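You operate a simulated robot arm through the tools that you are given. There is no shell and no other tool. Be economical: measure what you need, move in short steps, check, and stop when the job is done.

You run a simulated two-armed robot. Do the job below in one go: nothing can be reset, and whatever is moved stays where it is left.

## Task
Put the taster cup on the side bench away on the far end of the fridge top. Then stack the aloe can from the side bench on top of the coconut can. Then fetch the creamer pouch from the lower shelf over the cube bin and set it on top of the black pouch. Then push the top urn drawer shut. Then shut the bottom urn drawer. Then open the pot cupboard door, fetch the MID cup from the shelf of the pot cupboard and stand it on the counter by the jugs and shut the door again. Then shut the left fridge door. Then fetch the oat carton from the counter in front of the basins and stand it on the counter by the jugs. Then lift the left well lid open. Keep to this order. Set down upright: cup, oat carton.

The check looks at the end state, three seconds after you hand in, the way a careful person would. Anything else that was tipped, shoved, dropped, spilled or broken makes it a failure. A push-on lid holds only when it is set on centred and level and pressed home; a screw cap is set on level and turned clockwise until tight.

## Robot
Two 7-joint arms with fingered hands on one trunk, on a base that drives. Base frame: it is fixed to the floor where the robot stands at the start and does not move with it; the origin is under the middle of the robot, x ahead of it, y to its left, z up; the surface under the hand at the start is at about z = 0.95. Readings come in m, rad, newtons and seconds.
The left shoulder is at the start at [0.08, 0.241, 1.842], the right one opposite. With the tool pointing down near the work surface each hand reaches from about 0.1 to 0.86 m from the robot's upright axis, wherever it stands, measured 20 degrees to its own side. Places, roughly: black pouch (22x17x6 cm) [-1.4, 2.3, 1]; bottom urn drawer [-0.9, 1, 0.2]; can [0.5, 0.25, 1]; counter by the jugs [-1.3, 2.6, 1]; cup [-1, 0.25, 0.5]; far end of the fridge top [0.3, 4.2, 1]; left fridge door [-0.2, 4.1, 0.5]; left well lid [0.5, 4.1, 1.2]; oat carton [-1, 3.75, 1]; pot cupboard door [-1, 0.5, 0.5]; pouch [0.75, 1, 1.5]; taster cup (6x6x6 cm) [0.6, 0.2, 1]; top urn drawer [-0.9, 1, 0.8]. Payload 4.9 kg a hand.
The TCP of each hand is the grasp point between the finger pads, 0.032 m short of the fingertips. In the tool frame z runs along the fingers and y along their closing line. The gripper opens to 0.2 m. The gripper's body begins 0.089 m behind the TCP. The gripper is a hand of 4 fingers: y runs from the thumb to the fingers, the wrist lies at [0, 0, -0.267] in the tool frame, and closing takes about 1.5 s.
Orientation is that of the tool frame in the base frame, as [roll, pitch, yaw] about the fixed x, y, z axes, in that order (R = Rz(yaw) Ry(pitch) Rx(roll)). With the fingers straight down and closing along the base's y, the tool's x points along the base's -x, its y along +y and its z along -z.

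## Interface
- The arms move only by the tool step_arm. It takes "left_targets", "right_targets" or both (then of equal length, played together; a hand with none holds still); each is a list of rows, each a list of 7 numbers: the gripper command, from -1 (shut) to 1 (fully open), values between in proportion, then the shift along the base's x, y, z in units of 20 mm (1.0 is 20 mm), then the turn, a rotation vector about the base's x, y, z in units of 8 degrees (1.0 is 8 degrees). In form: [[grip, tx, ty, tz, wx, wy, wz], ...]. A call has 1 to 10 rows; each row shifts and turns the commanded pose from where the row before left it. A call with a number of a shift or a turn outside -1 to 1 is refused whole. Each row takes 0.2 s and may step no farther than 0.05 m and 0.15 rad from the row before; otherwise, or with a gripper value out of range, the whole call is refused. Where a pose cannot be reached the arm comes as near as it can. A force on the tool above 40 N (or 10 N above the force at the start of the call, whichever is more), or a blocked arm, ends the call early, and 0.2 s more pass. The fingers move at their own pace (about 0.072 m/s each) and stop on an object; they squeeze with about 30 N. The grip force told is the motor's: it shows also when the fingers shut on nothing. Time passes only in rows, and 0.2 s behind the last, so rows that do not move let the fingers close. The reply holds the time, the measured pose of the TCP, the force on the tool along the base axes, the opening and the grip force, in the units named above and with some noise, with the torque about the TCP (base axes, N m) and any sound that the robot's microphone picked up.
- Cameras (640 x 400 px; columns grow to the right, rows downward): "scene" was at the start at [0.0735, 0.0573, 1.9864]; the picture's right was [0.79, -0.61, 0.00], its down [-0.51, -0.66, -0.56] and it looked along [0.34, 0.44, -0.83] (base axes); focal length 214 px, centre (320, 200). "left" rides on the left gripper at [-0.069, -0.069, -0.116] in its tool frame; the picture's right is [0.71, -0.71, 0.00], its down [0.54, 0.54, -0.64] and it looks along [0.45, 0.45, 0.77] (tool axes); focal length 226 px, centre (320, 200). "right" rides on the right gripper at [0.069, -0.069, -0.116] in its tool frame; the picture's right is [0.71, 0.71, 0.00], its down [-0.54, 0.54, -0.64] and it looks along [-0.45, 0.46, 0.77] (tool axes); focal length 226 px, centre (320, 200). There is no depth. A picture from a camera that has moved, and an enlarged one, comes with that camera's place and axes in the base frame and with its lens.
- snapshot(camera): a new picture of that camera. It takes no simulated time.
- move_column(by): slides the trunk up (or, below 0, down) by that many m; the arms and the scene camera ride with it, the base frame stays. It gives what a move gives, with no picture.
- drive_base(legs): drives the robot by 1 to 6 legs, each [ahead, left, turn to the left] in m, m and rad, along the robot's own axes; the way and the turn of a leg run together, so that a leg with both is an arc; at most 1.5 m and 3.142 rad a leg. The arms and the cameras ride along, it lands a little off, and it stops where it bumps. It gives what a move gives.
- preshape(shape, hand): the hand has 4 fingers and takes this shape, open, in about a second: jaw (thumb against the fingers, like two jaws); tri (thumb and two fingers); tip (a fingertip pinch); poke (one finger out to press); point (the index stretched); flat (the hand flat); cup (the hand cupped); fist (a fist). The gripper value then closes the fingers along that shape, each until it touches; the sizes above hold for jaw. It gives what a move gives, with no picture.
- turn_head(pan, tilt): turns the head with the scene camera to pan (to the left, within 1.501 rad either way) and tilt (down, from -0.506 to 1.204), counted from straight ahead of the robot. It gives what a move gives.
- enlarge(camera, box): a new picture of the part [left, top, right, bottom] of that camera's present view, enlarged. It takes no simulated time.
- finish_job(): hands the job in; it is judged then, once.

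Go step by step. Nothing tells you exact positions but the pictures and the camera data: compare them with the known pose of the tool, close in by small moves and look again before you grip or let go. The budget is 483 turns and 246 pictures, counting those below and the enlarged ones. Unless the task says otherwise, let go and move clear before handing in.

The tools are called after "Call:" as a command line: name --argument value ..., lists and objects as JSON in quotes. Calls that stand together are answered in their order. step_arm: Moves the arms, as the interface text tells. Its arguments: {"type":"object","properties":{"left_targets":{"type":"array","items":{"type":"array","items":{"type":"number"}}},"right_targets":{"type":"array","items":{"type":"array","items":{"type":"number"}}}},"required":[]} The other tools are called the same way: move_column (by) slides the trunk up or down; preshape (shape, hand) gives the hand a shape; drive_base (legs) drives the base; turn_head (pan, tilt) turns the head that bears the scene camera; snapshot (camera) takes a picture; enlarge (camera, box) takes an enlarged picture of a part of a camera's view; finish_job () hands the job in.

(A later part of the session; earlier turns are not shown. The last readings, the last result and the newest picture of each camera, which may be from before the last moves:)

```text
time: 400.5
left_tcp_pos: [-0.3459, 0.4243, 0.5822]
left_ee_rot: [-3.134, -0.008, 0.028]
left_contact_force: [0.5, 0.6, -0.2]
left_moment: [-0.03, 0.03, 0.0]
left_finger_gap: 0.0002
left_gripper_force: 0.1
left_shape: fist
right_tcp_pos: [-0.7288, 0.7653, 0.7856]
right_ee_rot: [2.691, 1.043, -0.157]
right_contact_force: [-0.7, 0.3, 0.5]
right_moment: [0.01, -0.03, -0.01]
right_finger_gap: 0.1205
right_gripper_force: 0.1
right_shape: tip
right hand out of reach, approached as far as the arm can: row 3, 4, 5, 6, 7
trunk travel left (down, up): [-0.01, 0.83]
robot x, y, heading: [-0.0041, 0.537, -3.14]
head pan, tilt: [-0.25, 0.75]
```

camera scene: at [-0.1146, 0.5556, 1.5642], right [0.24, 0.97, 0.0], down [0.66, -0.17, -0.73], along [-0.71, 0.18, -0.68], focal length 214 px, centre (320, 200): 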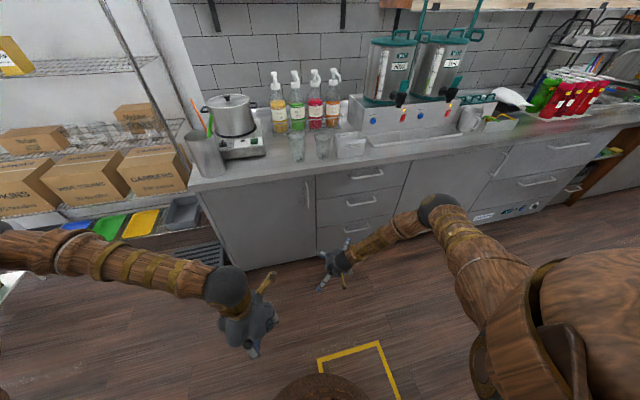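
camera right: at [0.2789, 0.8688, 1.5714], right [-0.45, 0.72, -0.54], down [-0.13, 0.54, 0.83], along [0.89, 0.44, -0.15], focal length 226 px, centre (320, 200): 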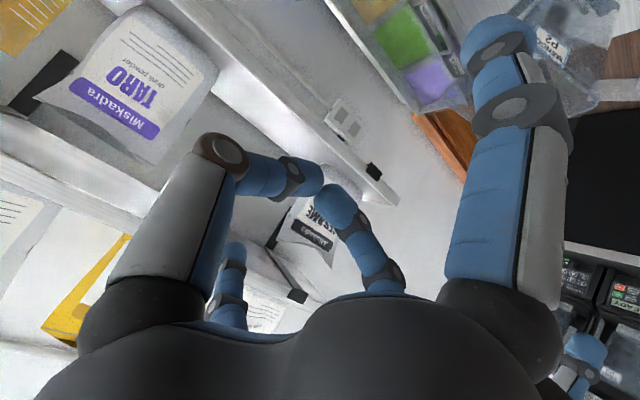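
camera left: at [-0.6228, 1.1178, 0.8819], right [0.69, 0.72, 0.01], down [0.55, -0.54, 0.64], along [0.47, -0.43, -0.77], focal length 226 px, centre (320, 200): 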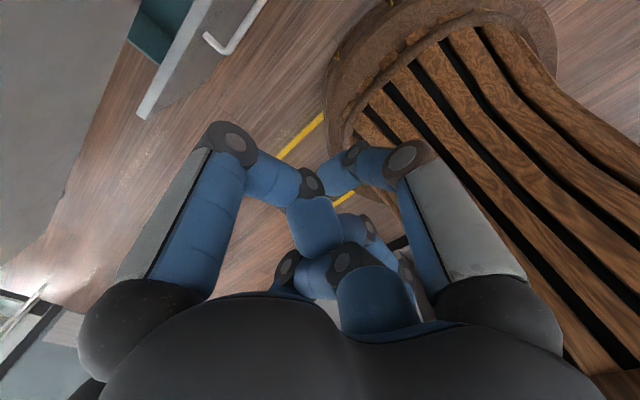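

The hand can pitch to about 27° below horizontal here. For the thin bar the four-finger "jaw" rolled 45° is better; I set that and take a look.

Call:
preshape --hand "right" --shape "jaw"

Call:
step_arm --right_targets '[[-0.3, 0, 0, 0, -0.81, -0.3, -0.44], [-0.3, 0, 0, 0, -0.81, -0.3, -0.44], [-0.3, 0, 0, 0, -0.81, -0.3, -0.44], [-0.3, 0, 0, 0, -0.81, -0.3, -0.44], [-0.3, 0, 0, 0, 0, 0, 0], [-0.3, 0, 0, 0, 0, 0, 0]]'

Call:
snapshot --camera "right"

Call:
enlarge --camera "scene" --box '[220, 80, 460, 280]'

```text
time: 401.4
left_tcp_pos: [-0.3454, 0.4236, 0.5802]
left_ee_rot: [-3.133, -0.009, 0.028]
left_contact_force: [0.4, 0.6, -0.1]
left_moment: [-0.04, 0.01, 0.0]
left_finger_gap: 0.0
left_gripper_force: 0.2
left_shape: fist
right_tcp_pos: [-0.7281, 0.7655, 0.7842]
right_ee_rot: [2.688, 1.045, -0.158]
right_contact_force: [-0.8, -0.7, 0.5]
right_moment: [0.01, 0.0, 0.0]
right_finger_gap: 0.2003
right_gripper_force: 0.0
right_shape: jaw
trunk travel left (down, up): [-0.01, 0.83]
robot x, y, heading: [-0.003, 0.5304, -3.136]
head pan, tilt: [-0.25, 0.75]
```

```text
time: 402.8
left_tcp_pos: [-0.3449, 0.4235, 0.5804]
left_ee_rot: [-3.132, -0.01, 0.029]
left_contact_force: [-0.3, -0.6, 0.6]
left_moment: [0.04, -0.02, 0.05]
left_finger_gap: 0.0001
left_gripper_force: 0.1
left_shape: fist
right_tcp_pos: [-0.73, 0.765, 0.7832]
right_ee_rot: [2.192, 0.678, -0.795]
right_contact_force: [0.5, -0.7, -0.4]
right_moment: [0.02, 0.0, -0.01]
right_finger_gap: 0.0704
right_gripper_force: 0.1
right_shape: jaw
trunk travel left (down, up): [-0.01, 0.83]
robot x, y, heading: [-0.006, 0.5327, -3.135]
head pan, tilt: [-0.25, 0.75]
```

```text
87 pictures are left
camera right: at [-0.5907, 0.8172, 0.7494], right [0.34, -0.94, 0.0], down [0.21, 0.08, 0.97], along [-0.91, -0.33, 0.23], focal length 226 px, centre (320, 200)
```

right: 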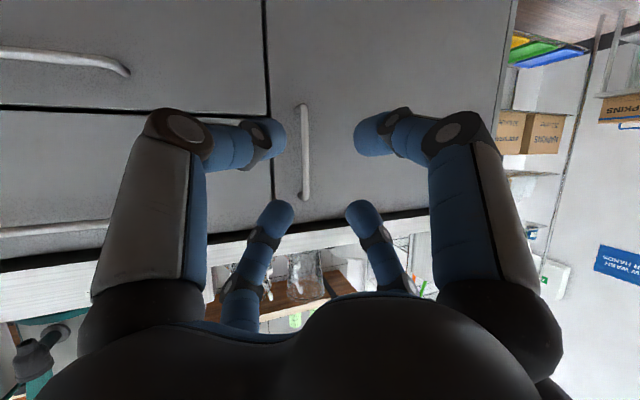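

```text
2.00 times, centred on (340, 180) of scene
camera zoom: at [-0.1148, 0.5552, 1.2642], right [0.24, 0.97, 0.0], down [0.66, -0.17, -0.73], along [-0.71, 0.18, -0.68], focal length 429 px, centre (280, 240)
```

zoom: 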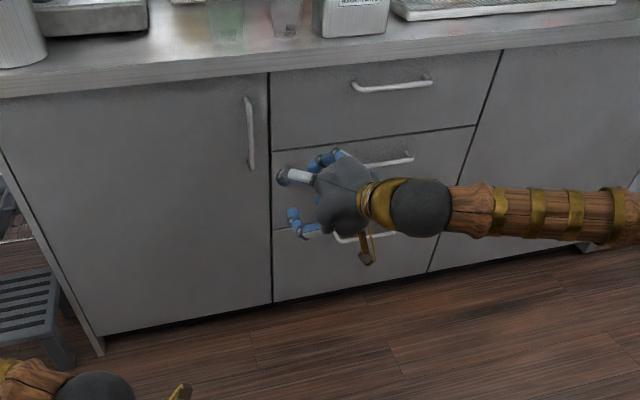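

The bar is right between the fingers in view. Advance.

Call:
step_arm --right_targets '[[0, -1, -0.24, -0.07, 0, 0, 0], [0, -1, -0.24, -0.07, 0, 0, 0], [0, -1, -0.24, -0.07, 0, 0, 0], [0, -1, -0.24, -0.07, 0, 0, 0], [0, -1, -0.24, -0.07, 0, 0, 0], [0, -1, -0.24, -0.07, 0, 0, 0]]'

Call:
snapshot --camera "right"

```text
time: 404.2
left_tcp_pos: [-0.3453, 0.4247, 0.5811]
left_ee_rot: [-3.132, -0.01, 0.029]
left_contact_force: [0.0, -0.8, -0.1]
left_moment: [0.01, 0.01, 0.01]
left_finger_gap: 0.0001
left_gripper_force: 0.1
left_shape: fist
right_tcp_pos: [-0.8488, 0.7353, 0.7742]
right_ee_rot: [2.193, 0.678, -0.793]
right_contact_force: [0.2, -0.4, 0.5]
right_moment: [0.02, -0.05, 0.0]
right_finger_gap: 0.0993
right_gripper_force: 0.0
right_shape: jaw
trunk travel left (down, up): [-0.01, 0.83]
robot x, y, heading: [-0.0052, 0.5324, -3.134]
head pan, tilt: [-0.25, 0.75]
```

```text
85 pictures are left
camera right: at [-0.7104, 0.7874, 0.7398], right [0.34, -0.94, 0.0], down [0.21, 0.08, 0.97], along [-0.91, -0.34, 0.23], focal length 226 px, centre (320, 200)
```

right: 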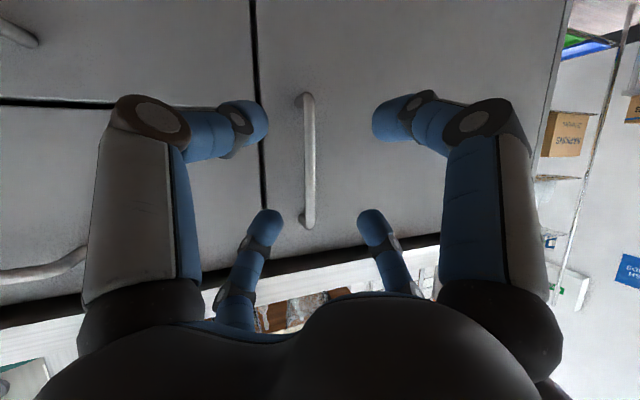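

Call:
step_arm --right_targets '[[0, -1, -0.23, -0.25, 0, 0, 0], [0, -1, -0.23, -0.25, 0, 0, 0], [0, -0.8, -0.2, -0.25, 0, 0, 0]]'

Call:
step_arm --right_targets '[[0, -0.4, -0.1, 0, 0, 0, 0], [0, -0.2, -0.1, 0, 0, 0, 0]]'

Call:
snapshot --camera "right"

```text
time: 405.0
left_tcp_pos: [-0.3451, 0.4227, 0.5808]
left_ee_rot: [-3.131, -0.008, 0.028]
left_contact_force: [0.5, 0.6, 0.0]
left_moment: [0.01, -0.02, -0.02]
left_finger_gap: 0.0
left_gripper_force: 0.1
left_shape: fist
right_tcp_pos: [-0.9035, 0.7232, 0.7602]
right_ee_rot: [2.191, 0.678, -0.795]
right_contact_force: [-0.9, 0.5, 0.5]
right_moment: [0.02, -0.02, -0.01]
right_finger_gap: 0.0997
right_gripper_force: 0.1
right_shape: jaw
trunk travel left (down, up): [-0.01, 0.83]
robot x, y, heading: [-0.0042, 0.5327, -3.136]
head pan, tilt: [-0.25, 0.75]
```

```text
time: 405.6
left_tcp_pos: [-0.3439, 0.4231, 0.5812]
left_ee_rot: [-3.132, -0.009, 0.028]
left_contact_force: [-0.2, 0.3, -0.6]
left_moment: [0.03, -0.03, 0.02]
left_finger_gap: 0.0001
left_gripper_force: 0.1
left_shape: fist
right_tcp_pos: [-0.9164, 0.7183, 0.7608]
right_ee_rot: [2.19, 0.679, -0.796]
right_contact_force: [-0.8, 0.1, -0.5]
right_moment: [0.0, 0.02, 0.0]
right_finger_gap: 0.1
right_gripper_force: 0.3
right_shape: jaw
trunk travel left (down, up): [-0.01, 0.83]
robot x, y, heading: [-0.0063, 0.5327, -3.133]
head pan, tilt: [-0.25, 0.75]
```

```text
84 pictures are left
camera right: at [-0.7784, 0.771, 0.7263], right [0.34, -0.94, 0.0], down [0.21, 0.08, 0.97], along [-0.91, -0.33, 0.23], focal length 226 px, centre (320, 200)
```

right: 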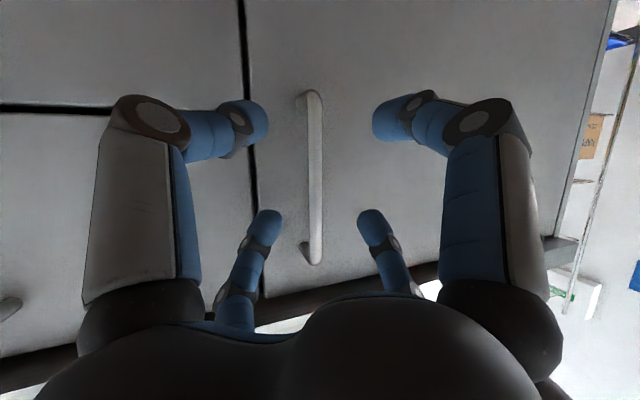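

Call:
step_arm --right_targets '[[0, -0.6, -0.1, -0.2, 0, 0, 0], [0, -0.5, -0.1, -0.2, 0, 0, 0], [0, -0.3, -0.05, 0, 0, 0, 0]]'

Call:
step_arm --right_targets '[[-0.4, 0, 0, 0, 0, 0, 0], [-0.7, 0, 0, 0, 0, 0, 0], [-1, 0, 0, 0, 0, 0, 0], [-1, 0, 0, 0, 0, 0, 0], [-1, 0, 0, 0, 0, 0, 0]]'

Call:
snapshot --camera "right"

```text
time: 406.4
left_tcp_pos: [-0.3452, 0.4235, 0.5807]
left_ee_rot: [-3.134, -0.008, 0.027]
left_contact_force: [-0.2, -0.4, 0.3]
left_moment: [0.05, 0.02, 0.0]
left_finger_gap: 0.0
left_gripper_force: 0.2
left_shape: fist
right_tcp_pos: [-0.944, 0.7137, 0.7512]
right_ee_rot: [2.19, 0.681, -0.796]
right_contact_force: [-0.9, 0.6, 0.6]
right_moment: [0.01, 0.0, 0.01]
right_finger_gap: 0.0995
right_gripper_force: 0.0
right_shape: jaw
trunk travel left (down, up): [-0.01, 0.83]
robot x, y, heading: [-0.0068, 0.5355, -3.137]
head pan, tilt: [-0.25, 0.75]
```

```text
time: 407.6
left_tcp_pos: [-0.3449, 0.4226, 0.5815]
left_ee_rot: [-3.132, -0.009, 0.027]
left_contact_force: [-0.5, -0.7, -0.2]
left_moment: [0.03, -0.01, 0.0]
left_finger_gap: 0.0
left_gripper_force: 0.1
left_shape: fist
right_tcp_pos: [-0.9438, 0.7135, 0.7537]
right_ee_rot: [2.19, 0.679, -0.796]
right_contact_force: [-0.7, 0.8, 3.6]
right_moment: [0.03, 0.09, 0.04]
right_finger_gap: 0.0
right_gripper_force: 30.3
right_shape: jaw
trunk travel left (down, up): [-0.01, 0.83]
robot x, y, heading: [-0.0014, 0.535, -3.138]
head pan, tilt: [-0.25, 0.75]
```

```text
83 pictures are left
camera right: at [-0.8057, 0.7659, 0.7186], right [0.34, -0.94, 0.0], down [0.21, 0.08, 0.97], along [-0.91, -0.33, 0.23], focal length 226 px, centre (320, 200)
```

right: 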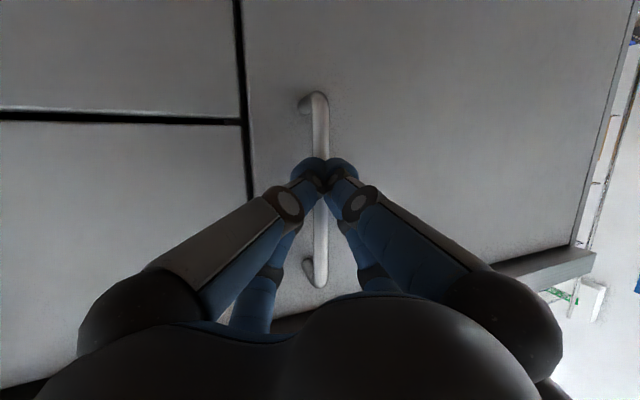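

The fingers have closed on the bar. I try pulling along the door's arc.

Call:
step_arm --right_targets '[[-1, 0.5, 0, 0, 0, 0, 0], [-1, 0.7, 0, 0, 0, 0, 0], [-1, 0.9, -0.05, 0, 0, 0, 0], [-1, 0.9, -0.1, 0, 0, 0, 0]]'

Call:
snapshot --camera "right"

```text
time: 408.6
left_tcp_pos: [-0.3447, 0.4242, 0.5808]
left_ee_rot: [-3.134, -0.009, 0.029]
left_contact_force: [-0.1, -0.4, 0.2]
left_moment: [0.0, -0.01, -0.03]
left_finger_gap: 0.0002
left_gripper_force: 0.1
left_shape: fist
right_tcp_pos: [-0.8846, 0.7126, 0.7535]
right_ee_rot: [2.189, 0.678, -0.796]
right_contact_force: [0.0, -0.6, 0.7]
right_moment: [0.0, -0.01, 0.01]
right_finger_gap: 0.0
right_gripper_force: 29.7
right_shape: jaw
trunk travel left (down, up): [-0.01, 0.83]
robot x, y, heading: [-0.0009, 0.5323, -3.139]
head pan, tilt: [-0.25, 0.75]
```

```text
82 pictures are left
camera right: at [-0.7464, 0.7647, 0.7194], right [0.34, -0.94, 0.0], down [0.21, 0.08, 0.97], along [-0.91, -0.33, 0.23], focal length 226 px, centre (320, 200)
```

right: 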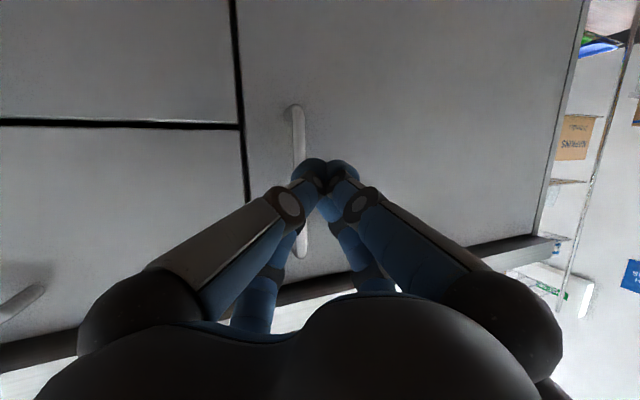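

It slipped: triangulation shows the bar is really at about (−1.0, 0.70, 0.76). I open and go deeper.

Call:
step_arm --right_targets '[[0, 0, 0, 0, 0, 0, 0], [0, 0, 0, 0, 0, 0, 0], [0, 0, 0, 0, 0, 0, 0], [0, -1, -0.1, 0.05, 0, 0, 0], [0, -1, -0.1, 0.05, 0, 0, 0], [0, -1, -0.1, 0.05, 0, 0, 0], [0, -1, -0.1, 0.05, 0, 0, 0], [0, -0.8, -0.1, 0.05, 0, 0, 0]]'

Call:
snapshot --camera "right"

```text
time: 410.6
left_tcp_pos: [-0.3433, 0.425, 0.5824]
left_ee_rot: [-3.131, -0.006, 0.024]
left_contact_force: [-0.5, 0.0, 0.3]
left_moment: [-0.02, 0.01, -0.02]
left_finger_gap: 0.0
left_gripper_force: 0.0
left_shape: fist
right_tcp_pos: [-0.9762, 0.7049, 0.7593]
right_ee_rot: [2.189, 0.678, -0.798]
right_contact_force: [31.7, 2.7, 5.7]
right_moment: [0.06, 1.23, -1.02]
right_finger_gap: 0.0971
right_gripper_force: 0.0
right_shape: jaw
trunk travel left (down, up): [-0.01, 0.83]
robot x, y, heading: [-0.0045, 0.5389, -3.137]
head pan, tilt: [-0.25, 0.75]
stopped in row 8 (right hand): the force on the tool passed its limit at 43 N (the readings are from after the stop); the commanded pose is now the measured one
```

```text
81 pictures are left
camera right: at [-0.837, 0.7566, 0.7249], right [0.34, -0.94, 0.01], down [0.21, 0.08, 0.97], along [-0.92, -0.33, 0.23], focal length 226 px, centre (320, 200)
```

right: 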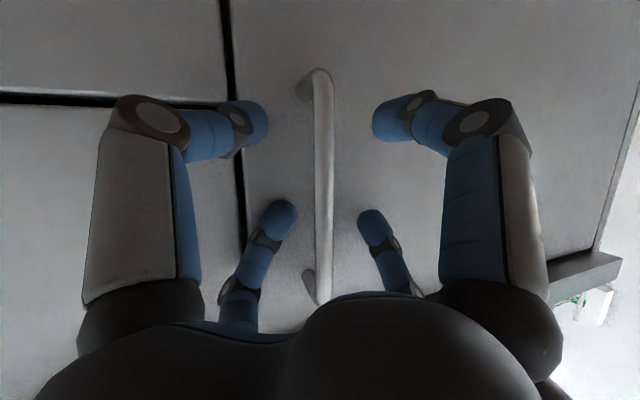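

Call:
step_arm --right_targets '[[0, 0.1, 0, 0, 0, 0, 0], [-0.4, 0, 0, 0, 0, 0, 0], [-0.7, 0, 0, 0, 0, 0, 0], [-1, 0, 0, 0, 0, 0, 0], [-1, 0, 0, 0, 0, 0, 0], [-1, 0, 0, 0, 0, 0, 0]]'

Call:
step_arm --right_targets '[[-1, 0.5, 0, 0, 0, 0, 0], [-1, 0.7, 0, 0, 0, 0, 0], [-1, 0.8, 0, 0, 0, 0, 0]]'

Call:
snapshot --camera "right"

```text
time: 412.0
left_tcp_pos: [-0.3451, 0.4245, 0.5812]
left_ee_rot: [-3.132, -0.008, 0.028]
left_contact_force: [-0.6, -0.1, -0.7]
left_moment: [0.01, -0.04, 0.04]
left_finger_gap: 0.0001
left_gripper_force: 0.0
left_shape: fist
right_tcp_pos: [-0.9775, 0.7004, 0.7584]
right_ee_rot: [2.192, 0.679, -0.792]
right_contact_force: [-1.4, -8.9, 1.2]
right_moment: [0.51, 0.04, -0.05]
right_finger_gap: 0.0078
right_gripper_force: 29.7
right_shape: jaw
trunk travel left (down, up): [-0.01, 0.83]
robot x, y, heading: [-0.0031, 0.5344, -3.141]
head pan, tilt: [-0.25, 0.75]
```

```text
time: 412.8
left_tcp_pos: [-0.3442, 0.4231, 0.5812]
left_ee_rot: [-3.131, -0.009, 0.026]
left_contact_force: [-0.1, 0.7, -0.8]
left_moment: [-0.04, 0.01, 0.0]
left_finger_gap: 0.0001
left_gripper_force: 0.0
left_shape: fist
right_tcp_pos: [-0.9372, 0.6956, 0.7569]
right_ee_rot: [2.193, 0.676, -0.788]
right_contact_force: [-5.9, -26.1, 3.0]
right_moment: [0.46, 0.04, -0.1]
right_finger_gap: 0.0072
right_gripper_force: 30.2
right_shape: jaw
trunk travel left (down, up): [-0.01, 0.83]
robot x, y, heading: [-0.0032, 0.535, -3.136]
head pan, tilt: [-0.25, 0.75]
```

```text
80 pictures are left
camera right: at [-0.7986, 0.7489, 0.7236], right [0.35, -0.94, 0.0], down [0.21, 0.08, 0.97], along [-0.91, -0.34, 0.23], focal length 226 px, centre (320, 200)
```

right: 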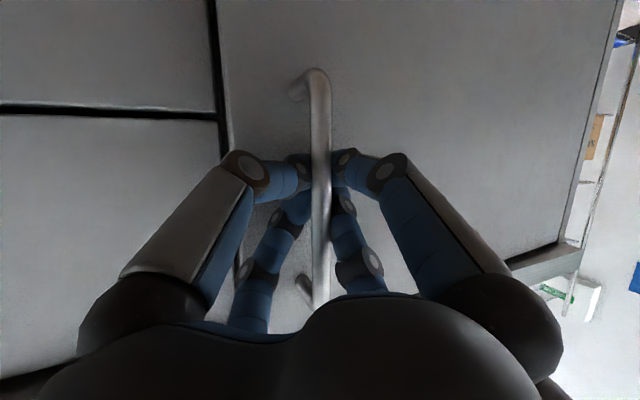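

Now the bar is gripped and the door is moving. I follow the arc, turning the hand with the door.

Call:
step_arm --right_targets '[[-1, 1, -0.3, 0, 0, 0, -0.25], [-1, 1, -0.3, 0, 0, 0, -0.25], [-1, 0.8, -0.25, 0, 0, 0, -0.25], [-1, 0.8, -0.25, 0, 0, 0, -0.25], [-1, 0.78, -0.33, 0, 0, 0, -0.25], [-1, 0.78, -0.33, 0, 0, 0, -0.25], [-1, 0.78, -0.38, 0, 0, 0, -0.25], [-1, 0.78, -0.38, 0, 0, 0, -0.25]]'

Call:
snapshot --camera "scene"

```text
time: 414.6
left_tcp_pos: [-0.3447, 0.4244, 0.581]
left_ee_rot: [-3.13, -0.007, 0.027]
left_contact_force: [0.5, 0.3, -0.2]
left_moment: [0.02, 0.0, -0.02]
left_finger_gap: 0.0
left_gripper_force: 0.1
left_shape: fist
right_tcp_pos: [-0.8025, 0.6546, 0.7583]
right_ee_rot: [2.193, 0.68, -1.076]
right_contact_force: [-2.8, -6.0, -1.1]
right_moment: [0.49, -0.04, -0.06]
right_finger_gap: 0.0072
right_gripper_force: 29.7
right_shape: jaw
trunk travel left (down, up): [-0.01, 0.83]
robot x, y, heading: [-0.0024, 0.537, -3.141]
head pan, tilt: [-0.25, 0.75]
```

```text
79 pictures are left
camera scene: at [-0.114, 0.5549, 1.2641], right [0.25, 0.97, 0.0], down [0.66, -0.17, -0.73], along [-0.71, 0.18, -0.68], focal length 214 px, centre (320, 200)
```

scene: 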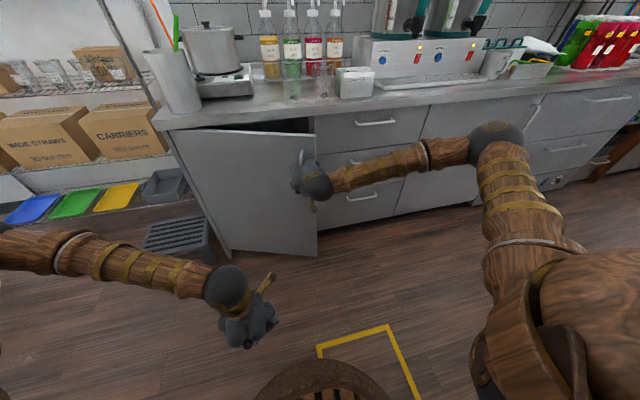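

Call:
step_arm --right_targets '[[-1, 0.73, -0.45, 0, 0, 0, -0.25], [-1, 0.73, -0.45, 0, 0, 0, -0.25], [-1, 0.7, -0.5, 0, 0, 0, -0.25], [-1, 0.7, -0.5, 0, 0, 0, -0.25], [-1, 0.65, -0.53, 0, 0, 0, -0.25], [-1, 0.65, -0.53, 0, 0, 0, -0.25], [-1, 0.64, -0.58, 0, 0, 0, -0.25], [-1, 0.64, -0.58, 0, 0, 0, -0.25], [-1, 0.59, -0.6, 0, 0, 0, -0.25], [-1, 0.59, -0.6, 0, 0, 0, -0.25]]'

Call:
step_arm --right_targets '[[-1, 0.55, -0.65, 0, 0, 0, -0.25], [-1, 0.55, -0.65, 0, 0, 0, -0.25], [-1, 0.48, -0.68, 0, 0, 0, -0.25], [-1, 0.48, -0.68, 0, 0, 0, -0.25], [-1, 0.45, -0.72, 0, 0, 0, -0.25], [-1, 0.45, -0.72, 0, 0, 0, -0.25]]'

Call:
snapshot --camera "scene"

```text
time: 416.4
left_tcp_pos: [-0.344, 0.4264, 0.5822]
left_ee_rot: [-3.133, -0.01, 0.024]
left_contact_force: [-0.4, 0.0, -0.4]
left_moment: [0.02, 0.0, 0.01]
left_finger_gap: 0.0
left_gripper_force: 0.1
left_shape: fist
right_tcp_pos: [-0.6927, 0.5761, 0.7581]
right_ee_rot: [2.196, 0.684, -1.357]
right_contact_force: [11.5, 12.6, 8.5]
right_moment: [0.42, -0.08, 0.25]
right_finger_gap: 0.0072
right_gripper_force: 30.2
right_shape: jaw
trunk travel left (down, up): [-0.01, 0.83]
robot x, y, heading: [-0.003, 0.5367, 3.142]
head pan, tilt: [-0.25, 0.75]
stopped in row 9 (right hand): the force on the tool passed its limit at 42 N (the readings are from after the stop); the commanded pose is now the measured one
```

```text
time: 417.0
left_tcp_pos: [-0.3438, 0.4261, 0.5819]
left_ee_rot: [-3.133, -0.009, 0.023]
left_contact_force: [-1.4, -0.6, -0.5]
left_moment: [-0.03, -0.02, -0.03]
left_finger_gap: 0.0
left_gripper_force: 0.0
left_shape: fist
right_tcp_pos: [-0.6734, 0.5606, 0.7577]
right_ee_rot: [2.197, 0.689, -1.421]
right_contact_force: [12.1, 12.7, 11.9]
right_moment: [0.4, -0.11, 0.47]
right_finger_gap: 0.007
right_gripper_force: 30.0
right_shape: jaw
trunk travel left (down, up): [-0.01, 0.83]
robot x, y, heading: [-0.0016, 0.535, 3.138]
head pan, tilt: [-0.25, 0.75]
stopped in row 2 (right hand): the force on the tool passed its limit at 43 N (the readings are from after the stop); the commanded pose is now the measured one
```

```text
78 pictures are left
camera scene: at [-0.1113, 0.5575, 1.2644], right [0.25, 0.97, 0.0], down [0.66, -0.17, -0.73], along [-0.71, 0.18, -0.68], focal length 214 px, centre (320, 200)
```

scene: 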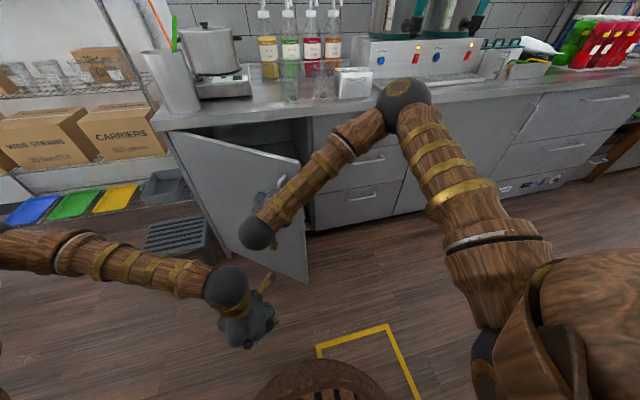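

The door is open about 45°. I release, withdraw, and then push the door further from its inner side.

Call:
step_arm --left_targets '[[-1, 0.3, -1, 0, 0, 0, 0], [-1, 0.3, -1, 0, 0, 0, 0], [-1, 0.3, -1, 0, 0, 0, 0], [-1, 0, -1, 0, 0, 0, 0], [-1, 0, -1, 0, 0, 0, 0], [-1, 0, -1, 0, 0, 0, 0], [-1, 0, -1, 0, 0, 0, 0], [-1, 0, -1, 0, 0, 0, 0]]' --right_targets '[[-0.5, 0, 0, 0, 0, 0, 0], [0, 0, 0, 0, 0, 0, 0], [0, 0, 0, 0, 0, 0, 0], [0, 0, 0, 0, 0, 0, 0], [0, 0.7, -0.5, 0, 0, 0, 0], [0, 0.7, -0.5, 0, 0, 0, 0], [0, 0.7, -0.5, 0, 0, 0, 0], [0, 0.7, -0.5, 0, 0, 0, 0]]'

Call:
snapshot --camera "scene"

```text
time: 418.8
left_tcp_pos: [-0.3611, 0.2756, 0.5596]
left_ee_rot: [-3.132, -0.01, 0.023]
left_contact_force: [1.1, -0.8, 0.1]
left_moment: [0.03, -0.01, -0.03]
left_finger_gap: 0.0
left_gripper_force: 0.0
left_shape: fist
left hand out of reach, approached as far as the arm can: row 1, 2, 3, 4, 6
right_tcp_pos: [-0.6164, 0.5164, 0.7559]
right_ee_rot: [2.2, 0.684, -1.416]
right_contact_force: [-0.1, -0.1, 0.0]
right_moment: [-0.04, -0.02, -0.05]
right_finger_gap: 0.0996
right_gripper_force: 0.0
right_shape: jaw
trunk travel left (down, up): [-0.01, 0.83]
robot x, y, heading: [-0.0046, 0.5362, 3.14]
head pan, tilt: [-0.25, 0.75]
```

```text
77 pictures are left
camera scene: at [-0.112, 0.5558, 1.2643], right [0.25, 0.97, 0.0], down [0.66, -0.17, -0.73], along [-0.71, 0.18, -0.68], focal length 214 px, centre (320, 200)
```

scene: 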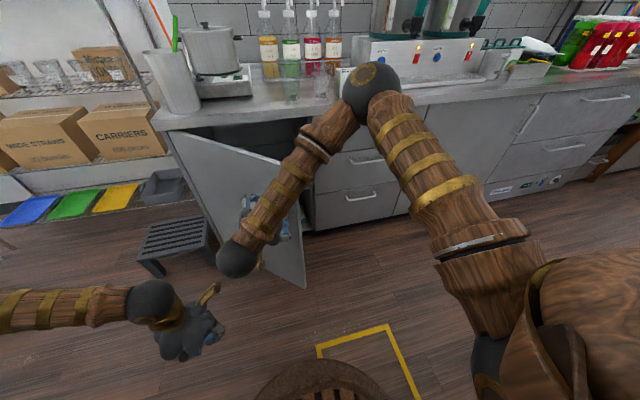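

Call:
preshape --hand "right" --shape "fist"

Call:
step_arm --right_targets '[[-1, 1, 0, 0, 0, 0, 0], [-1, 1, 0, 0, 0, 0, 0], [-1, 1, 0.5, 0, 0, 0, 0], [-1, 0.3, 1, 0, 0, 0, 0], [-1, 0, 1, 0, 0, 0, 0], [-1, 0, 1, 0, 0, 0, 0], [-1, 0, 1, 0, 0, 0, 0], [-1, 0, 1, 0, 0, 0, 0], [-1, 0, 1, 0, 0, 0, 0], [-1, 0, 1, 0, 0, 0, 0]]'

Call:
step_arm --right_targets '[[-1, 0, 1, 0, 0, 0, 0], [-1, 0, 1, 0, 0, 0, 0], [-1, 0, 1, 0, 0, 0, 0], [-1, 0, 1, 0, 0, 0, 0], [-1, -1, 1, 0, 0, 0, 0], [-1, -1, 0, 0, 0, 0, 0], [-1, -1, 0, 0, 0, 0, 0], [-1, -1, 0, 0, 0, 0, 0], [-1, -1, 0, 0, 0, 0, 0]]'

Call:
snapshot --camera "scene"

```text
time: 419.7
left_tcp_pos: [-0.3615, 0.2766, 0.5604]
left_ee_rot: [-3.132, -0.008, 0.023]
left_contact_force: [0.0, -0.4, 0.0]
left_moment: [-0.01, 0.04, -0.07]
left_finger_gap: 0.0001
left_gripper_force: 0.0
left_shape: fist
right_tcp_pos: [-0.6165, 0.5173, 0.7567]
right_ee_rot: [2.198, 0.685, -1.418]
right_contact_force: [0.9, 1.6, 15.8]
right_moment: [1.61, 1.13, -0.22]
right_finger_gap: 0.0
right_gripper_force: 0.0
right_shape: fist
trunk travel left (down, up): [-0.01, 0.83]
robot x, y, heading: [-0.0034, 0.5383, 3.143]
head pan, tilt: [-0.25, 0.75]
```

```text
time: 421.9
left_tcp_pos: [-0.3623, 0.2764, 0.5611]
left_ee_rot: [-3.133, -0.01, 0.023]
left_contact_force: [-0.4, 0.6, 1.1]
left_moment: [-0.03, 0.01, 0.02]
left_finger_gap: 0.0001
left_gripper_force: 0.1
left_shape: fist
right_tcp_pos: [-0.5586, 0.6609, 0.7509]
right_ee_rot: [2.201, 0.683, -1.412]
right_contact_force: [-0.1, -0.1, -0.1]
right_moment: [0.02, -0.02, -0.02]
right_finger_gap: 0.0002
right_gripper_force: 0.1
right_shape: fist
right hand out of reach, approached as far as the arm can: row 10
trunk travel left (down, up): [-0.01, 0.83]
robot x, y, heading: [-0.0017, 0.5341, 3.139]
head pan, tilt: [-0.25, 0.75]
```

```text
time: 423.9
left_tcp_pos: [-0.3626, 0.275, 0.5603]
left_ee_rot: [-3.134, -0.01, 0.023]
left_contact_force: [0.2, 0.3, -0.1]
left_moment: [-0.01, -0.02, 0.01]
left_finger_gap: 0.0
left_gripper_force: 0.2
left_shape: fist
right_tcp_pos: [-0.6863, 0.7478, 0.7392]
right_ee_rot: [2.2, 0.684, -1.413]
right_contact_force: [0.6, -0.8, -0.8]
right_moment: [-0.03, -0.02, 0.0]
right_finger_gap: 0.0
right_gripper_force: 0.1
right_shape: fist
right hand out of reach, approached as far as the arm can: row 1, 2, 3, 4
trunk travel left (down, up): [-0.01, 0.83]
robot x, y, heading: [-0.0009, 0.5367, 3.142]
head pan, tilt: [-0.25, 0.75]
```

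```text
76 pictures are left
camera scene: at [-0.1131, 0.5568, 1.2642], right [0.25, 0.97, 0.0], down [0.66, -0.17, -0.73], along [-0.71, 0.18, -0.68], focal length 214 px, centre (320, 200)
```

scene: 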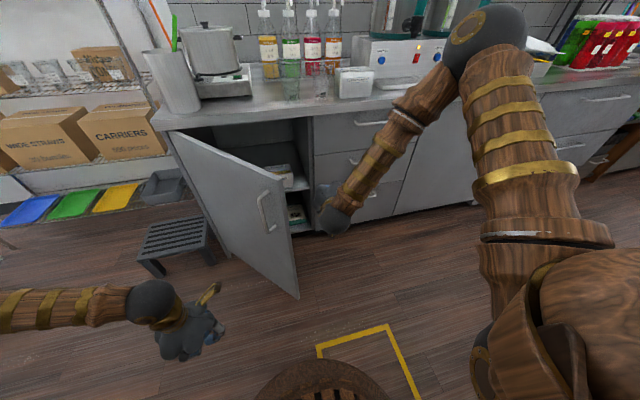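

Call:
step_arm --right_targets '[[-1, -1, 0, 0, 0, 0, 0], [-1, -1, 0, 0, 0, 0, 0], [-1, 0, -1, 0, 0, 0, 0], [-1, 0, -1, 0, 0, 0, 0], [-1, 0, -1, 0, 0, 0, 0], [-1, 0, -1, 0, 0, 0, 0], [-1, 0, -1, 0, 0, 0, 0], [-1, 0, -1, 0, 0, 0, 0], [-1, 0, -1, 0, 0, 0, 0], [-1, 0, -1, 0, 0, 0, 0]]'

Call:
step_arm --right_targets '[[-1, 0, -1, 0, 0, 0, 0], [-1, 0, -1, 0, 0, 0, 0], [-1, 0, -1, 0, 0, 0, 0], [-1, 0, -1, 0, 0, 0, 0], [-1, 0, -1, 0, 0, 0, 0], [-1, 0, -1, 0, 0, 0, 0], [-1, 0, -1, 0, 0, 0, 0], [-1, 0, -1, 0, 0, 0, 0], [-1, 0, -1, 0, 0, 0, 0], [-1, 0, -1, 0, 0, 0, 0]]'

Call:
snapshot --camera "scene"

```text
time: 425.8
left_tcp_pos: [-0.3616, 0.2765, 0.5606]
left_ee_rot: [-3.134, -0.009, 0.025]
left_contact_force: [-0.2, -0.6, 0.3]
left_moment: [0.02, 0.0, 0.0]
left_finger_gap: 0.0
left_gripper_force: 0.1
left_shape: fist
right_tcp_pos: [-0.7244, 0.6322, 0.7395]
right_ee_rot: [2.206, 0.69, -1.415]
right_contact_force: [0.5, 0.7, -0.4]
right_moment: [0.04, -0.03, -0.01]
right_finger_gap: 0.0001
right_gripper_force: 0.0
right_shape: fist
trunk travel left (down, up): [-0.01, 0.83]
robot x, y, heading: [-0.0047, 0.5374, 3.136]
head pan, tilt: [-0.25, 0.75]
stopped in row 9 (right hand): the force on the tool passed its limit at 46 N (the readings are from after the stop); the commanded pose is now the measured one
```

```text
time: 428.2
left_tcp_pos: [-0.3798, 0.3715, 0.5649]
left_ee_rot: [3.133, -0.009, -0.09]
left_contact_force: [-2.5, 2.3, 0.0]
left_moment: [-0.27, -0.22, 0.01]
left_finger_gap: 0.0001
left_gripper_force: 0.1
left_shape: fist
right_tcp_pos: [-0.6761, 0.5611, 0.7182]
right_ee_rot: [2.294, 0.7, -1.4]
right_contact_force: [1.5, 2.2, -0.1]
right_moment: [-0.29, 0.1, 0.57]
right_finger_gap: 0.0001
right_gripper_force: 0.1
right_shape: fist
trunk travel left (down, up): [-0.01, 0.83]
robot x, y, heading: [0.0077, 0.5794, 3.024]
head pan, tilt: [-0.25, 0.75]
stopped in row 10 (right hand): the arm was blocked; the commanded pose is now the measured one
```

```text
75 pictures are left
camera scene: at [-0.0979, 0.6326, 1.2633], right [0.36, 0.93, -0.02], down [0.64, -0.26, -0.73], along [-0.68, 0.25, -0.68], focal length 214 px, centre (320, 200)
```

scene: 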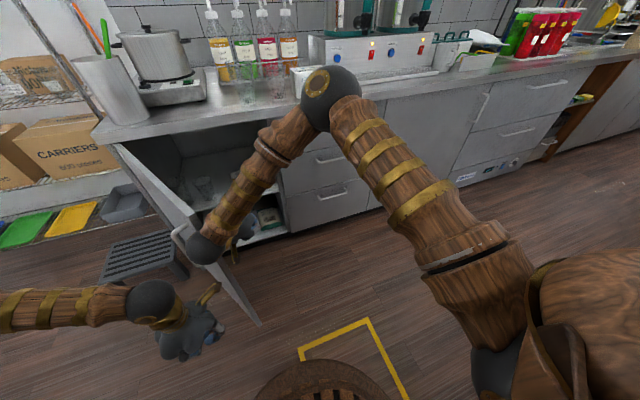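

The door is at about 64°; the forearm ran into the door edge. I withdraw, raise the trunk, and push again from above with a vertical fist.

Call:
step_arm --right_targets '[[-1, 0, 1, 0, 0, 0, 0], [-1, 0, 1, 0, 0, 0, 0], [-1, 0, 1, 0, 0, 0, 0], [-1, 0, 1, 0.3, 0, 0, 0], [-1, 0, 1, 0.3, 0, 0, 0], [-1, 0, 1, 0.3, 0, 0, 0], [-1, 0, 1, 0.3, 0, 0, 0], [-1, 0, 1, 0.3, 0, 0, 0]]'

Call:
move_column --by 0.35

Call:
step_arm --right_targets '[[-1, 0, 0, 0, -0.339, -0.941, 0], [-1, 0, 0, 0, -0.339, -0.941, 0], [-1, 0, 0, 0, -0.339, -0.941, 0], [-1, 0, 0, 0, -0.339, -0.941, 0], [-1, 0, 0, 0, -0.339, -0.941, 0], [-1, 0, 0, 0, -0.339, -0.941, 0], [-1, 0, 0, 0, -0.339, -0.941, 0], [-1, 0, 0, 0, -0.15, -0.42, 0]]'

Call:
snapshot --camera "scene"

```text
time: 430.0
left_tcp_pos: [-0.3743, 0.3498, 0.5608]
left_ee_rot: [-3.134, -0.01, -0.074]
left_contact_force: [0.5, -1.2, 0.3]
left_moment: [-0.02, 0.01, 0.02]
left_finger_gap: 0.0001
left_gripper_force: 0.0
left_shape: fist
right_tcp_pos: [-0.6822, 0.6958, 0.7499]
right_ee_rot: [2.285, 0.711, -1.399]
right_contact_force: [-0.1, -0.6, 0.3]
right_moment: [0.03, 0.01, 0.02]
right_finger_gap: 0.0001
right_gripper_force: 0.1
right_shape: fist
trunk travel left (down, up): [-0.01, 0.83]
robot x, y, heading: [0.0136, 0.5753, 3.045]
head pan, tilt: [-0.25, 0.75]
```

```text
time: 433.4
left_tcp_pos: [-0.3744, 0.3485, 0.9106]
left_ee_rot: [-3.133, -0.011, -0.073]
left_contact_force: [-0.4, -0.7, 0.1]
left_moment: [-0.01, -0.03, -0.02]
left_finger_gap: 0.0
left_gripper_force: 0.0
left_shape: fist
right_tcp_pos: [-0.6823, 0.6934, 1.0982]
right_ee_rot: [2.286, 0.709, -1.399]
right_contact_force: [-0.7, 0.9, 0.5]
right_moment: [0.02, 0.01, 0.01]
right_finger_gap: 0.0001
right_gripper_force: 0.0
right_shape: fist
trunk travel left (down, up): [-0.36, 0.48]
robot x, y, heading: [0.0119, 0.5715, 3.045]
head pan, tilt: [-0.25, 0.75]
```

```text
time: 435.2
left_tcp_pos: [-0.3748, 0.3496, 0.9107]
left_ee_rot: [-3.133, -0.012, -0.074]
left_contact_force: [0.2, 0.2, -0.8]
left_moment: [-0.01, 0.01, 0.03]
left_finger_gap: 0.0
left_gripper_force: 0.1
left_shape: fist
right_tcp_pos: [-0.683, 0.6949, 1.0995]
right_ee_rot: [3.134, 0.005, -1.064]
right_contact_force: [-0.4, -0.1, 0.1]
right_moment: [-0.05, 0.0, -0.01]
right_finger_gap: 0.0002
right_gripper_force: 0.1
right_shape: fist
trunk travel left (down, up): [-0.36, 0.48]
robot x, y, heading: [0.0071, 0.5742, 3.045]
head pan, tilt: [-0.25, 0.75]
```

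```text
74 pictures are left
camera scene: at [-0.099, 0.6043, 1.6142], right [0.34, 0.94, 0.0], down [0.64, -0.23, -0.73], along [-0.69, 0.25, -0.68], focal length 214 px, centre (320, 200)
```

scene: 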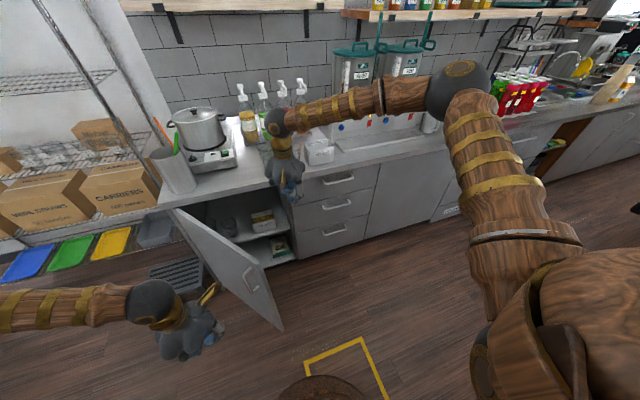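

Call:
step_arm --right_targets '[[-1, 0, 0, -1, 0, 0, 0], [-1, 0, 0, -1, 0, 0, 0], [-1, 0, 0, -1, 0, 0, 0], [-1, 0, 0, -1, 0, 0, 0], [-1, 0, 0, -1, 0, 0, 0], [-1, 0, 0, -1, 0, 0, 0], [-1, 0, 0, -1, 0, 0, 0], [-1, 0, 0, -1, 0, 0, 0], [-1, 0, 0, -1, 0, 0, 0], [-1, 0, 0, -1, 0, 0, 0]]'

Call:
step_arm --right_targets '[[-1, 0, -0.5, -1, 0, 0, 0], [-1, 0, -0.5, -1, 0, 0, 0], [-1, 0, -0.5, -1, 0, 0, 0], [-1, 0, -0.5, -1, 0, 0, 0], [-1, 0, -0.5, -1, 0, 0, 0], [-1, 0, -0.5, -1, 0, 0, 0], [-1, 0, -1, 0, 0, 0, 0], [-1, 0, -1, 0, 0, 0, 0], [-1, 0, -1, 0, 0, 0, 0], [-1, 0, -1, 0, 0, 0, 0]]'

Call:
step_arm --right_targets '[[-1, 0, -1, 0, 0, 0, 0], [-1, 0, -1, 0, 0, 0, 0], [-1, 0, -1, 0, 0, 0, 0], [-1, 0, -1, 0, 0, 0, 0], [-1, 0, -1, 0, 0, 0, 0], [-1, 0, -1, 0, 0, 0, 0], [-1, 0, -1, 0, 0, 0, 0], [-1, 0, -1, 0, 0, 0, 0]]'

Call:
snapshot --camera "scene"

```text
time: 437.4
left_tcp_pos: [-0.3759, 0.3495, 0.9097]
left_ee_rot: [-3.133, -0.009, -0.073]
left_contact_force: [-0.6, -0.3, 0.0]
left_moment: [0.02, 0.0, 0.03]
left_finger_gap: 0.0
left_gripper_force: 0.0
left_shape: fist
right_tcp_pos: [-0.682, 0.6947, 0.9001]
right_ee_rot: [3.133, 0.006, -1.064]
right_contact_force: [0.0, -0.3, 0.5]
right_moment: [0.0, -0.03, 0.01]
right_finger_gap: 0.0
right_gripper_force: 0.0
right_shape: fist
trunk travel left (down, up): [-0.36, 0.48]
robot x, y, heading: [0.0132, 0.5712, 3.047]
head pan, tilt: [-0.25, 0.75]
```

```text
time: 439.6
left_tcp_pos: [-0.3743, 0.3494, 0.9114]
left_ee_rot: [-3.131, -0.01, -0.073]
left_contact_force: [0.3, -0.4, -1.3]
left_moment: [0.03, -0.02, 0.02]
left_finger_gap: 0.0
left_gripper_force: 0.0
left_shape: fist
right_tcp_pos: [-0.6822, 0.5551, 0.7781]
right_ee_rot: [3.134, 0.008, -1.064]
right_contact_force: [0.3, -0.2, 0.0]
right_moment: [-0.01, -0.03, 0.0]
right_finger_gap: 0.0
right_gripper_force: 0.0
right_shape: fist
trunk travel left (down, up): [-0.36, 0.48]
robot x, y, heading: [0.0126, 0.5779, 3.048]
head pan, tilt: [-0.25, 0.75]
```

```text
time: 441.4
left_tcp_pos: [-0.374, 0.3479, 0.9093]
left_ee_rot: [-3.132, -0.011, -0.073]
left_contact_force: [0.4, -0.2, -0.3]
left_moment: [0.0, 0.02, 0.03]
left_finger_gap: 0.0
left_gripper_force: 0.2
left_shape: fist
right_tcp_pos: [-0.6804, 0.396, 0.7803]
right_ee_rot: [3.132, 0.008, -1.066]
right_contact_force: [-0.1, -0.7, 1.1]
right_moment: [-0.04, 0.01, 0.01]
right_finger_gap: 0.0
right_gripper_force: 0.1
right_shape: fist
trunk travel left (down, up): [-0.36, 0.48]
robot x, y, heading: [0.0142, 0.5774, 3.04]
head pan, tilt: [-0.25, 0.75]
```

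```text
73 pictures are left
camera scene: at [-0.0985, 0.6027, 1.6142], right [0.34, 0.94, 0.0], down [0.64, -0.23, -0.73], along [-0.69, 0.25, -0.68], focal length 214 px, centre (320, 200)
```

scene: 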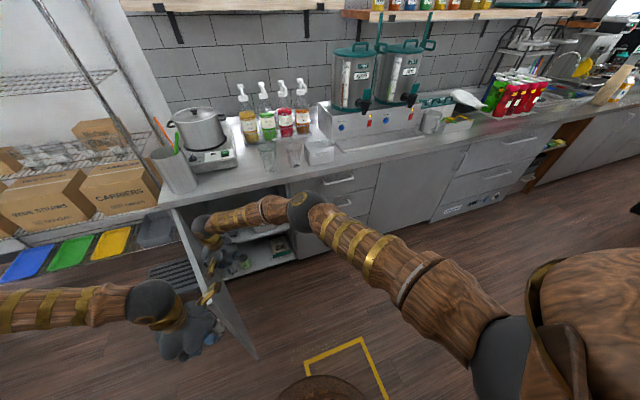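

Call:
step_arm --right_targets '[[-1, 0, -1, 0, 0, 0, 0], [-1, 0, -1, 0, 0, 0, 0], [-1, 0, -1, 0, 0, 0, 0], [-1, 0, -1, 0, 0, 0, 0], [-1, 0, 0, 1, 0, 0, 0], [-1, 0, 1, 1, 0, 0, 0], [-1, 0, 1, 1, 0, 0, 0], [-1, 0, 1, 1, 0, 0, 0], [-1, 0, 1, 1, 0, 0, 0], [-1, 0, 1, 1, 0, 0, 0]]'

Call:
step_arm --right_targets '[[-1, 0, 1, 1, 0, 0, 0], [-1, 0, 1, 1, 0, 0, 0], [-1, 0, 1, 1, 0, 0, 0], [-1, 0, 1, 1, 0, 0, 0], [-1, 0, 1, 0, 0, 0, 0], [-1, 0, 1, 0, 0, 0, 0], [-1, 0, 1, 0, 0, 0, 0], [-1, 0, 1, 0, 0, 0, 0]]'

Call:
turn_head --pan 0.25 --tilt 0.75

Call:
snapshot --camera "scene"

```text
time: 443.6
left_tcp_pos: [-0.3724, 0.3505, 0.9114]
left_ee_rot: [-3.133, -0.01, -0.074]
left_contact_force: [1.0, -0.8, 0.3]
left_moment: [-0.02, 0.02, 0.01]
left_finger_gap: 0.0
left_gripper_force: 0.1
left_shape: fist
right_tcp_pos: [-0.6818, 0.4164, 0.9004]
right_ee_rot: [3.134, 0.007, -1.062]
right_contact_force: [-0.9, -0.4, -0.5]
right_moment: [-0.02, 0.02, -0.03]
right_finger_gap: 0.0001
right_gripper_force: 0.1
right_shape: fist
trunk travel left (down, up): [-0.36, 0.48]
robot x, y, heading: [0.0114, 0.5728, 3.046]
head pan, tilt: [-0.25, 0.75]
```

```text
time: 445.4
left_tcp_pos: [-0.3747, 0.3492, 0.9094]
left_ee_rot: [-3.133, -0.012, -0.073]
left_contact_force: [-0.4, 0.2, 0.4]
left_moment: [0.0, 0.01, 0.02]
left_finger_gap: 0.0001
left_gripper_force: 0.0
left_shape: fist
right_tcp_pos: [-0.6812, 0.5731, 0.9798]
right_ee_rot: [3.133, 0.008, -1.065]
right_contact_force: [-0.7, 0.6, -0.8]
right_moment: [0.01, -0.05, 0.0]
right_finger_gap: 0.0
right_gripper_force: 0.0
right_shape: fist
trunk travel left (down, up): [-0.36, 0.48]
robot x, y, heading: [0.0112, 0.573, 3.046]
head pan, tilt: [-0.25, 0.75]
```

```text
time: 446.3
left_tcp_pos: [-0.3736, 0.3495, 0.91]
left_ee_rot: [-3.133, -0.011, -0.073]
left_contact_force: [-0.3, -0.1, 0.1]
left_moment: [0.04, 0.03, 0.04]
left_finger_gap: 0.0001
left_gripper_force: 0.0
left_shape: fist
right_tcp_pos: [-0.6815, 0.5733, 0.9787]
right_ee_rot: [3.132, 0.007, -1.064]
right_contact_force: [0.6, 0.2, 0.7]
right_moment: [-0.03, 0.02, 0.02]
right_finger_gap: 0.0001
right_gripper_force: 0.1
right_shape: fist
trunk travel left (down, up): [-0.36, 0.48]
robot x, y, heading: [0.0075, 0.5716, 3.042]
head pan, tilt: [0.25, 0.75]
```

```text
72 pictures are left
camera scene: at [-0.1027, 0.5634, 1.6142], right [-0.15, 0.99, 0.0], down [0.67, 0.1, -0.73], along [-0.72, -0.11, -0.68], focal length 214 px, centre (320, 200)
```

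scene: 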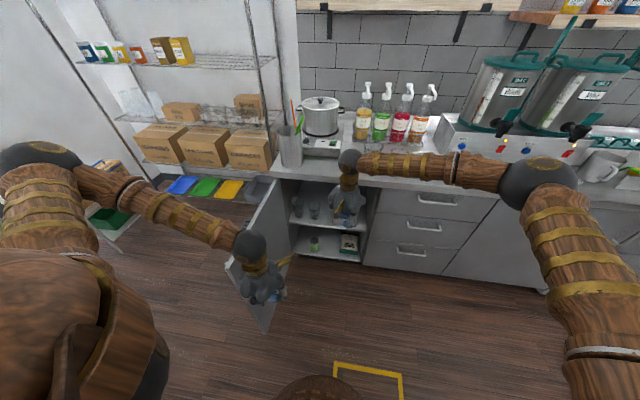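

The door is open past 90° and glasses are visible on the cupboard's shelf. I clear the right hand and lower the camera to look in.

Call:
step_arm --right_targets '[[-1, 0.5, 1, 0, 0, 0, 0], [-1, 0.5, 1, 0, 0, 0, 0], [-1, 0.5, 1, 0, 0, 0, 0], [-1, 0.5, 1, 0, 0, 0, 0], [-1, 0, 1, 0, 0, 0, 0], [-1, 0, 1, 0, 0, 0, 0], [-1, 0, 1, 0, 0, 0, 0], [-1, 0, 1, 0, 0, 0, 0], [-1, 0, 1, 0, 0, 0, 0]]'

Call:
move_column --by -0.35

Call:
turn_head --pan 0.1 --tilt 0.55

Call:
snapshot --camera "scene"

```text
time: 448.3
left_tcp_pos: [-0.3748, 0.3496, 0.9101]
left_ee_rot: [-3.132, -0.01, -0.074]
left_contact_force: [0.7, -0.9, 1.0]
left_moment: [-0.01, -0.01, 0.0]
left_finger_gap: 0.0
left_gripper_force: 0.0
left_shape: fist
right_tcp_pos: [-0.6408, 0.7537, 0.9796]
right_ee_rot: [3.133, 0.007, -1.064]
right_contact_force: [-0.9, 0.5, 0.0]
right_moment: [0.02, 0.04, -0.01]
right_finger_gap: 0.0002
right_gripper_force: 0.0
right_shape: fist
trunk travel left (down, up): [-0.36, 0.48]
robot x, y, heading: [0.0089, 0.571, 3.044]
head pan, tilt: [0.25, 0.75]
```

```text
time: 451.7
left_tcp_pos: [-0.3743, 0.3489, 0.5599]
left_ee_rot: [-3.134, -0.009, -0.074]
left_contact_force: [-0.4, -0.6, 0.7]
left_moment: [0.03, 0.01, -0.01]
left_finger_gap: 0.0
left_gripper_force: 0.0
left_shape: fist
right_tcp_pos: [-0.6412, 0.7539, 0.6305]
right_ee_rot: [3.134, 0.008, -1.066]
right_contact_force: [0.0, 0.1, 0.0]
right_moment: [-0.04, 0.01, 0.02]
right_finger_gap: 0.0
right_gripper_force: 0.0
right_shape: fist
trunk travel left (down, up): [-0.01, 0.83]
robot x, y, heading: [0.0063, 0.5738, 3.045]
head pan, tilt: [0.25, 0.75]
```

```text
time: 452.5
left_tcp_pos: [-0.3742, 0.3484, 0.5613]
left_ee_rot: [-3.134, -0.011, -0.073]
left_contact_force: [-0.8, -0.1, 0.0]
left_moment: [-0.02, -0.01, 0.0]
left_finger_gap: 0.0
left_gripper_force: 0.0
left_shape: fist
right_tcp_pos: [-0.6411, 0.7536, 0.6289]
right_ee_rot: [3.134, 0.007, -1.065]
right_contact_force: [-0.7, -1.6, -0.8]
right_moment: [-0.01, -0.05, 0.06]
right_finger_gap: 0.0002
right_gripper_force: 0.1
right_shape: fist
trunk travel left (down, up): [-0.01, 0.83]
robot x, y, heading: [0.011, 0.569, 3.045]
head pan, tilt: [0.099, 0.55]
```

```text
71 pictures are left
camera scene: at [-0.1104, 0.5758, 1.2815], right [0.0, 1.0, 0.0], down [0.52, 0.0, -0.85], along [-0.85, 0.0, -0.52], focal length 214 px, centre (320, 200)
```

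scene: 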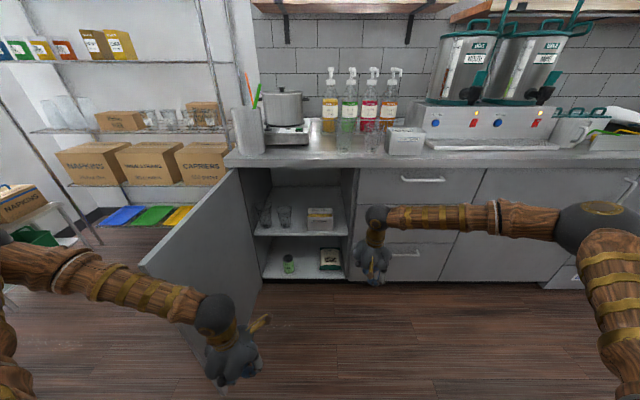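

Call:
enlarge --camera "scene" --box '[235, 160, 375, 285]'

```text
3.20 times, centred on (305, 222) of scene
camera zoom: at [-0.1104, 0.5758, 1.2815], right [0.0, 1.0, 0.0], down [0.52, 0.0, -0.85], along [-0.85, 0.0, -0.52], focal length 686 px, centre (368, 128)
```

zoom: 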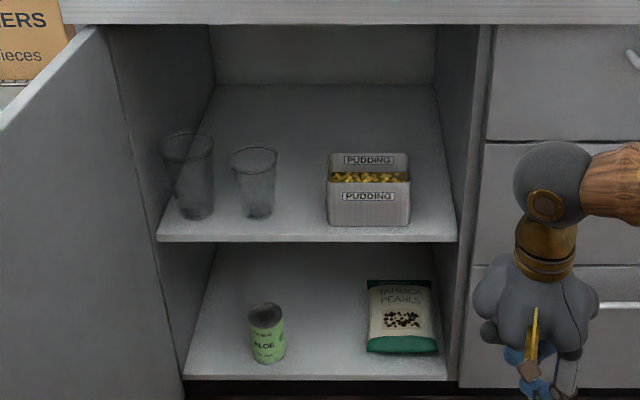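

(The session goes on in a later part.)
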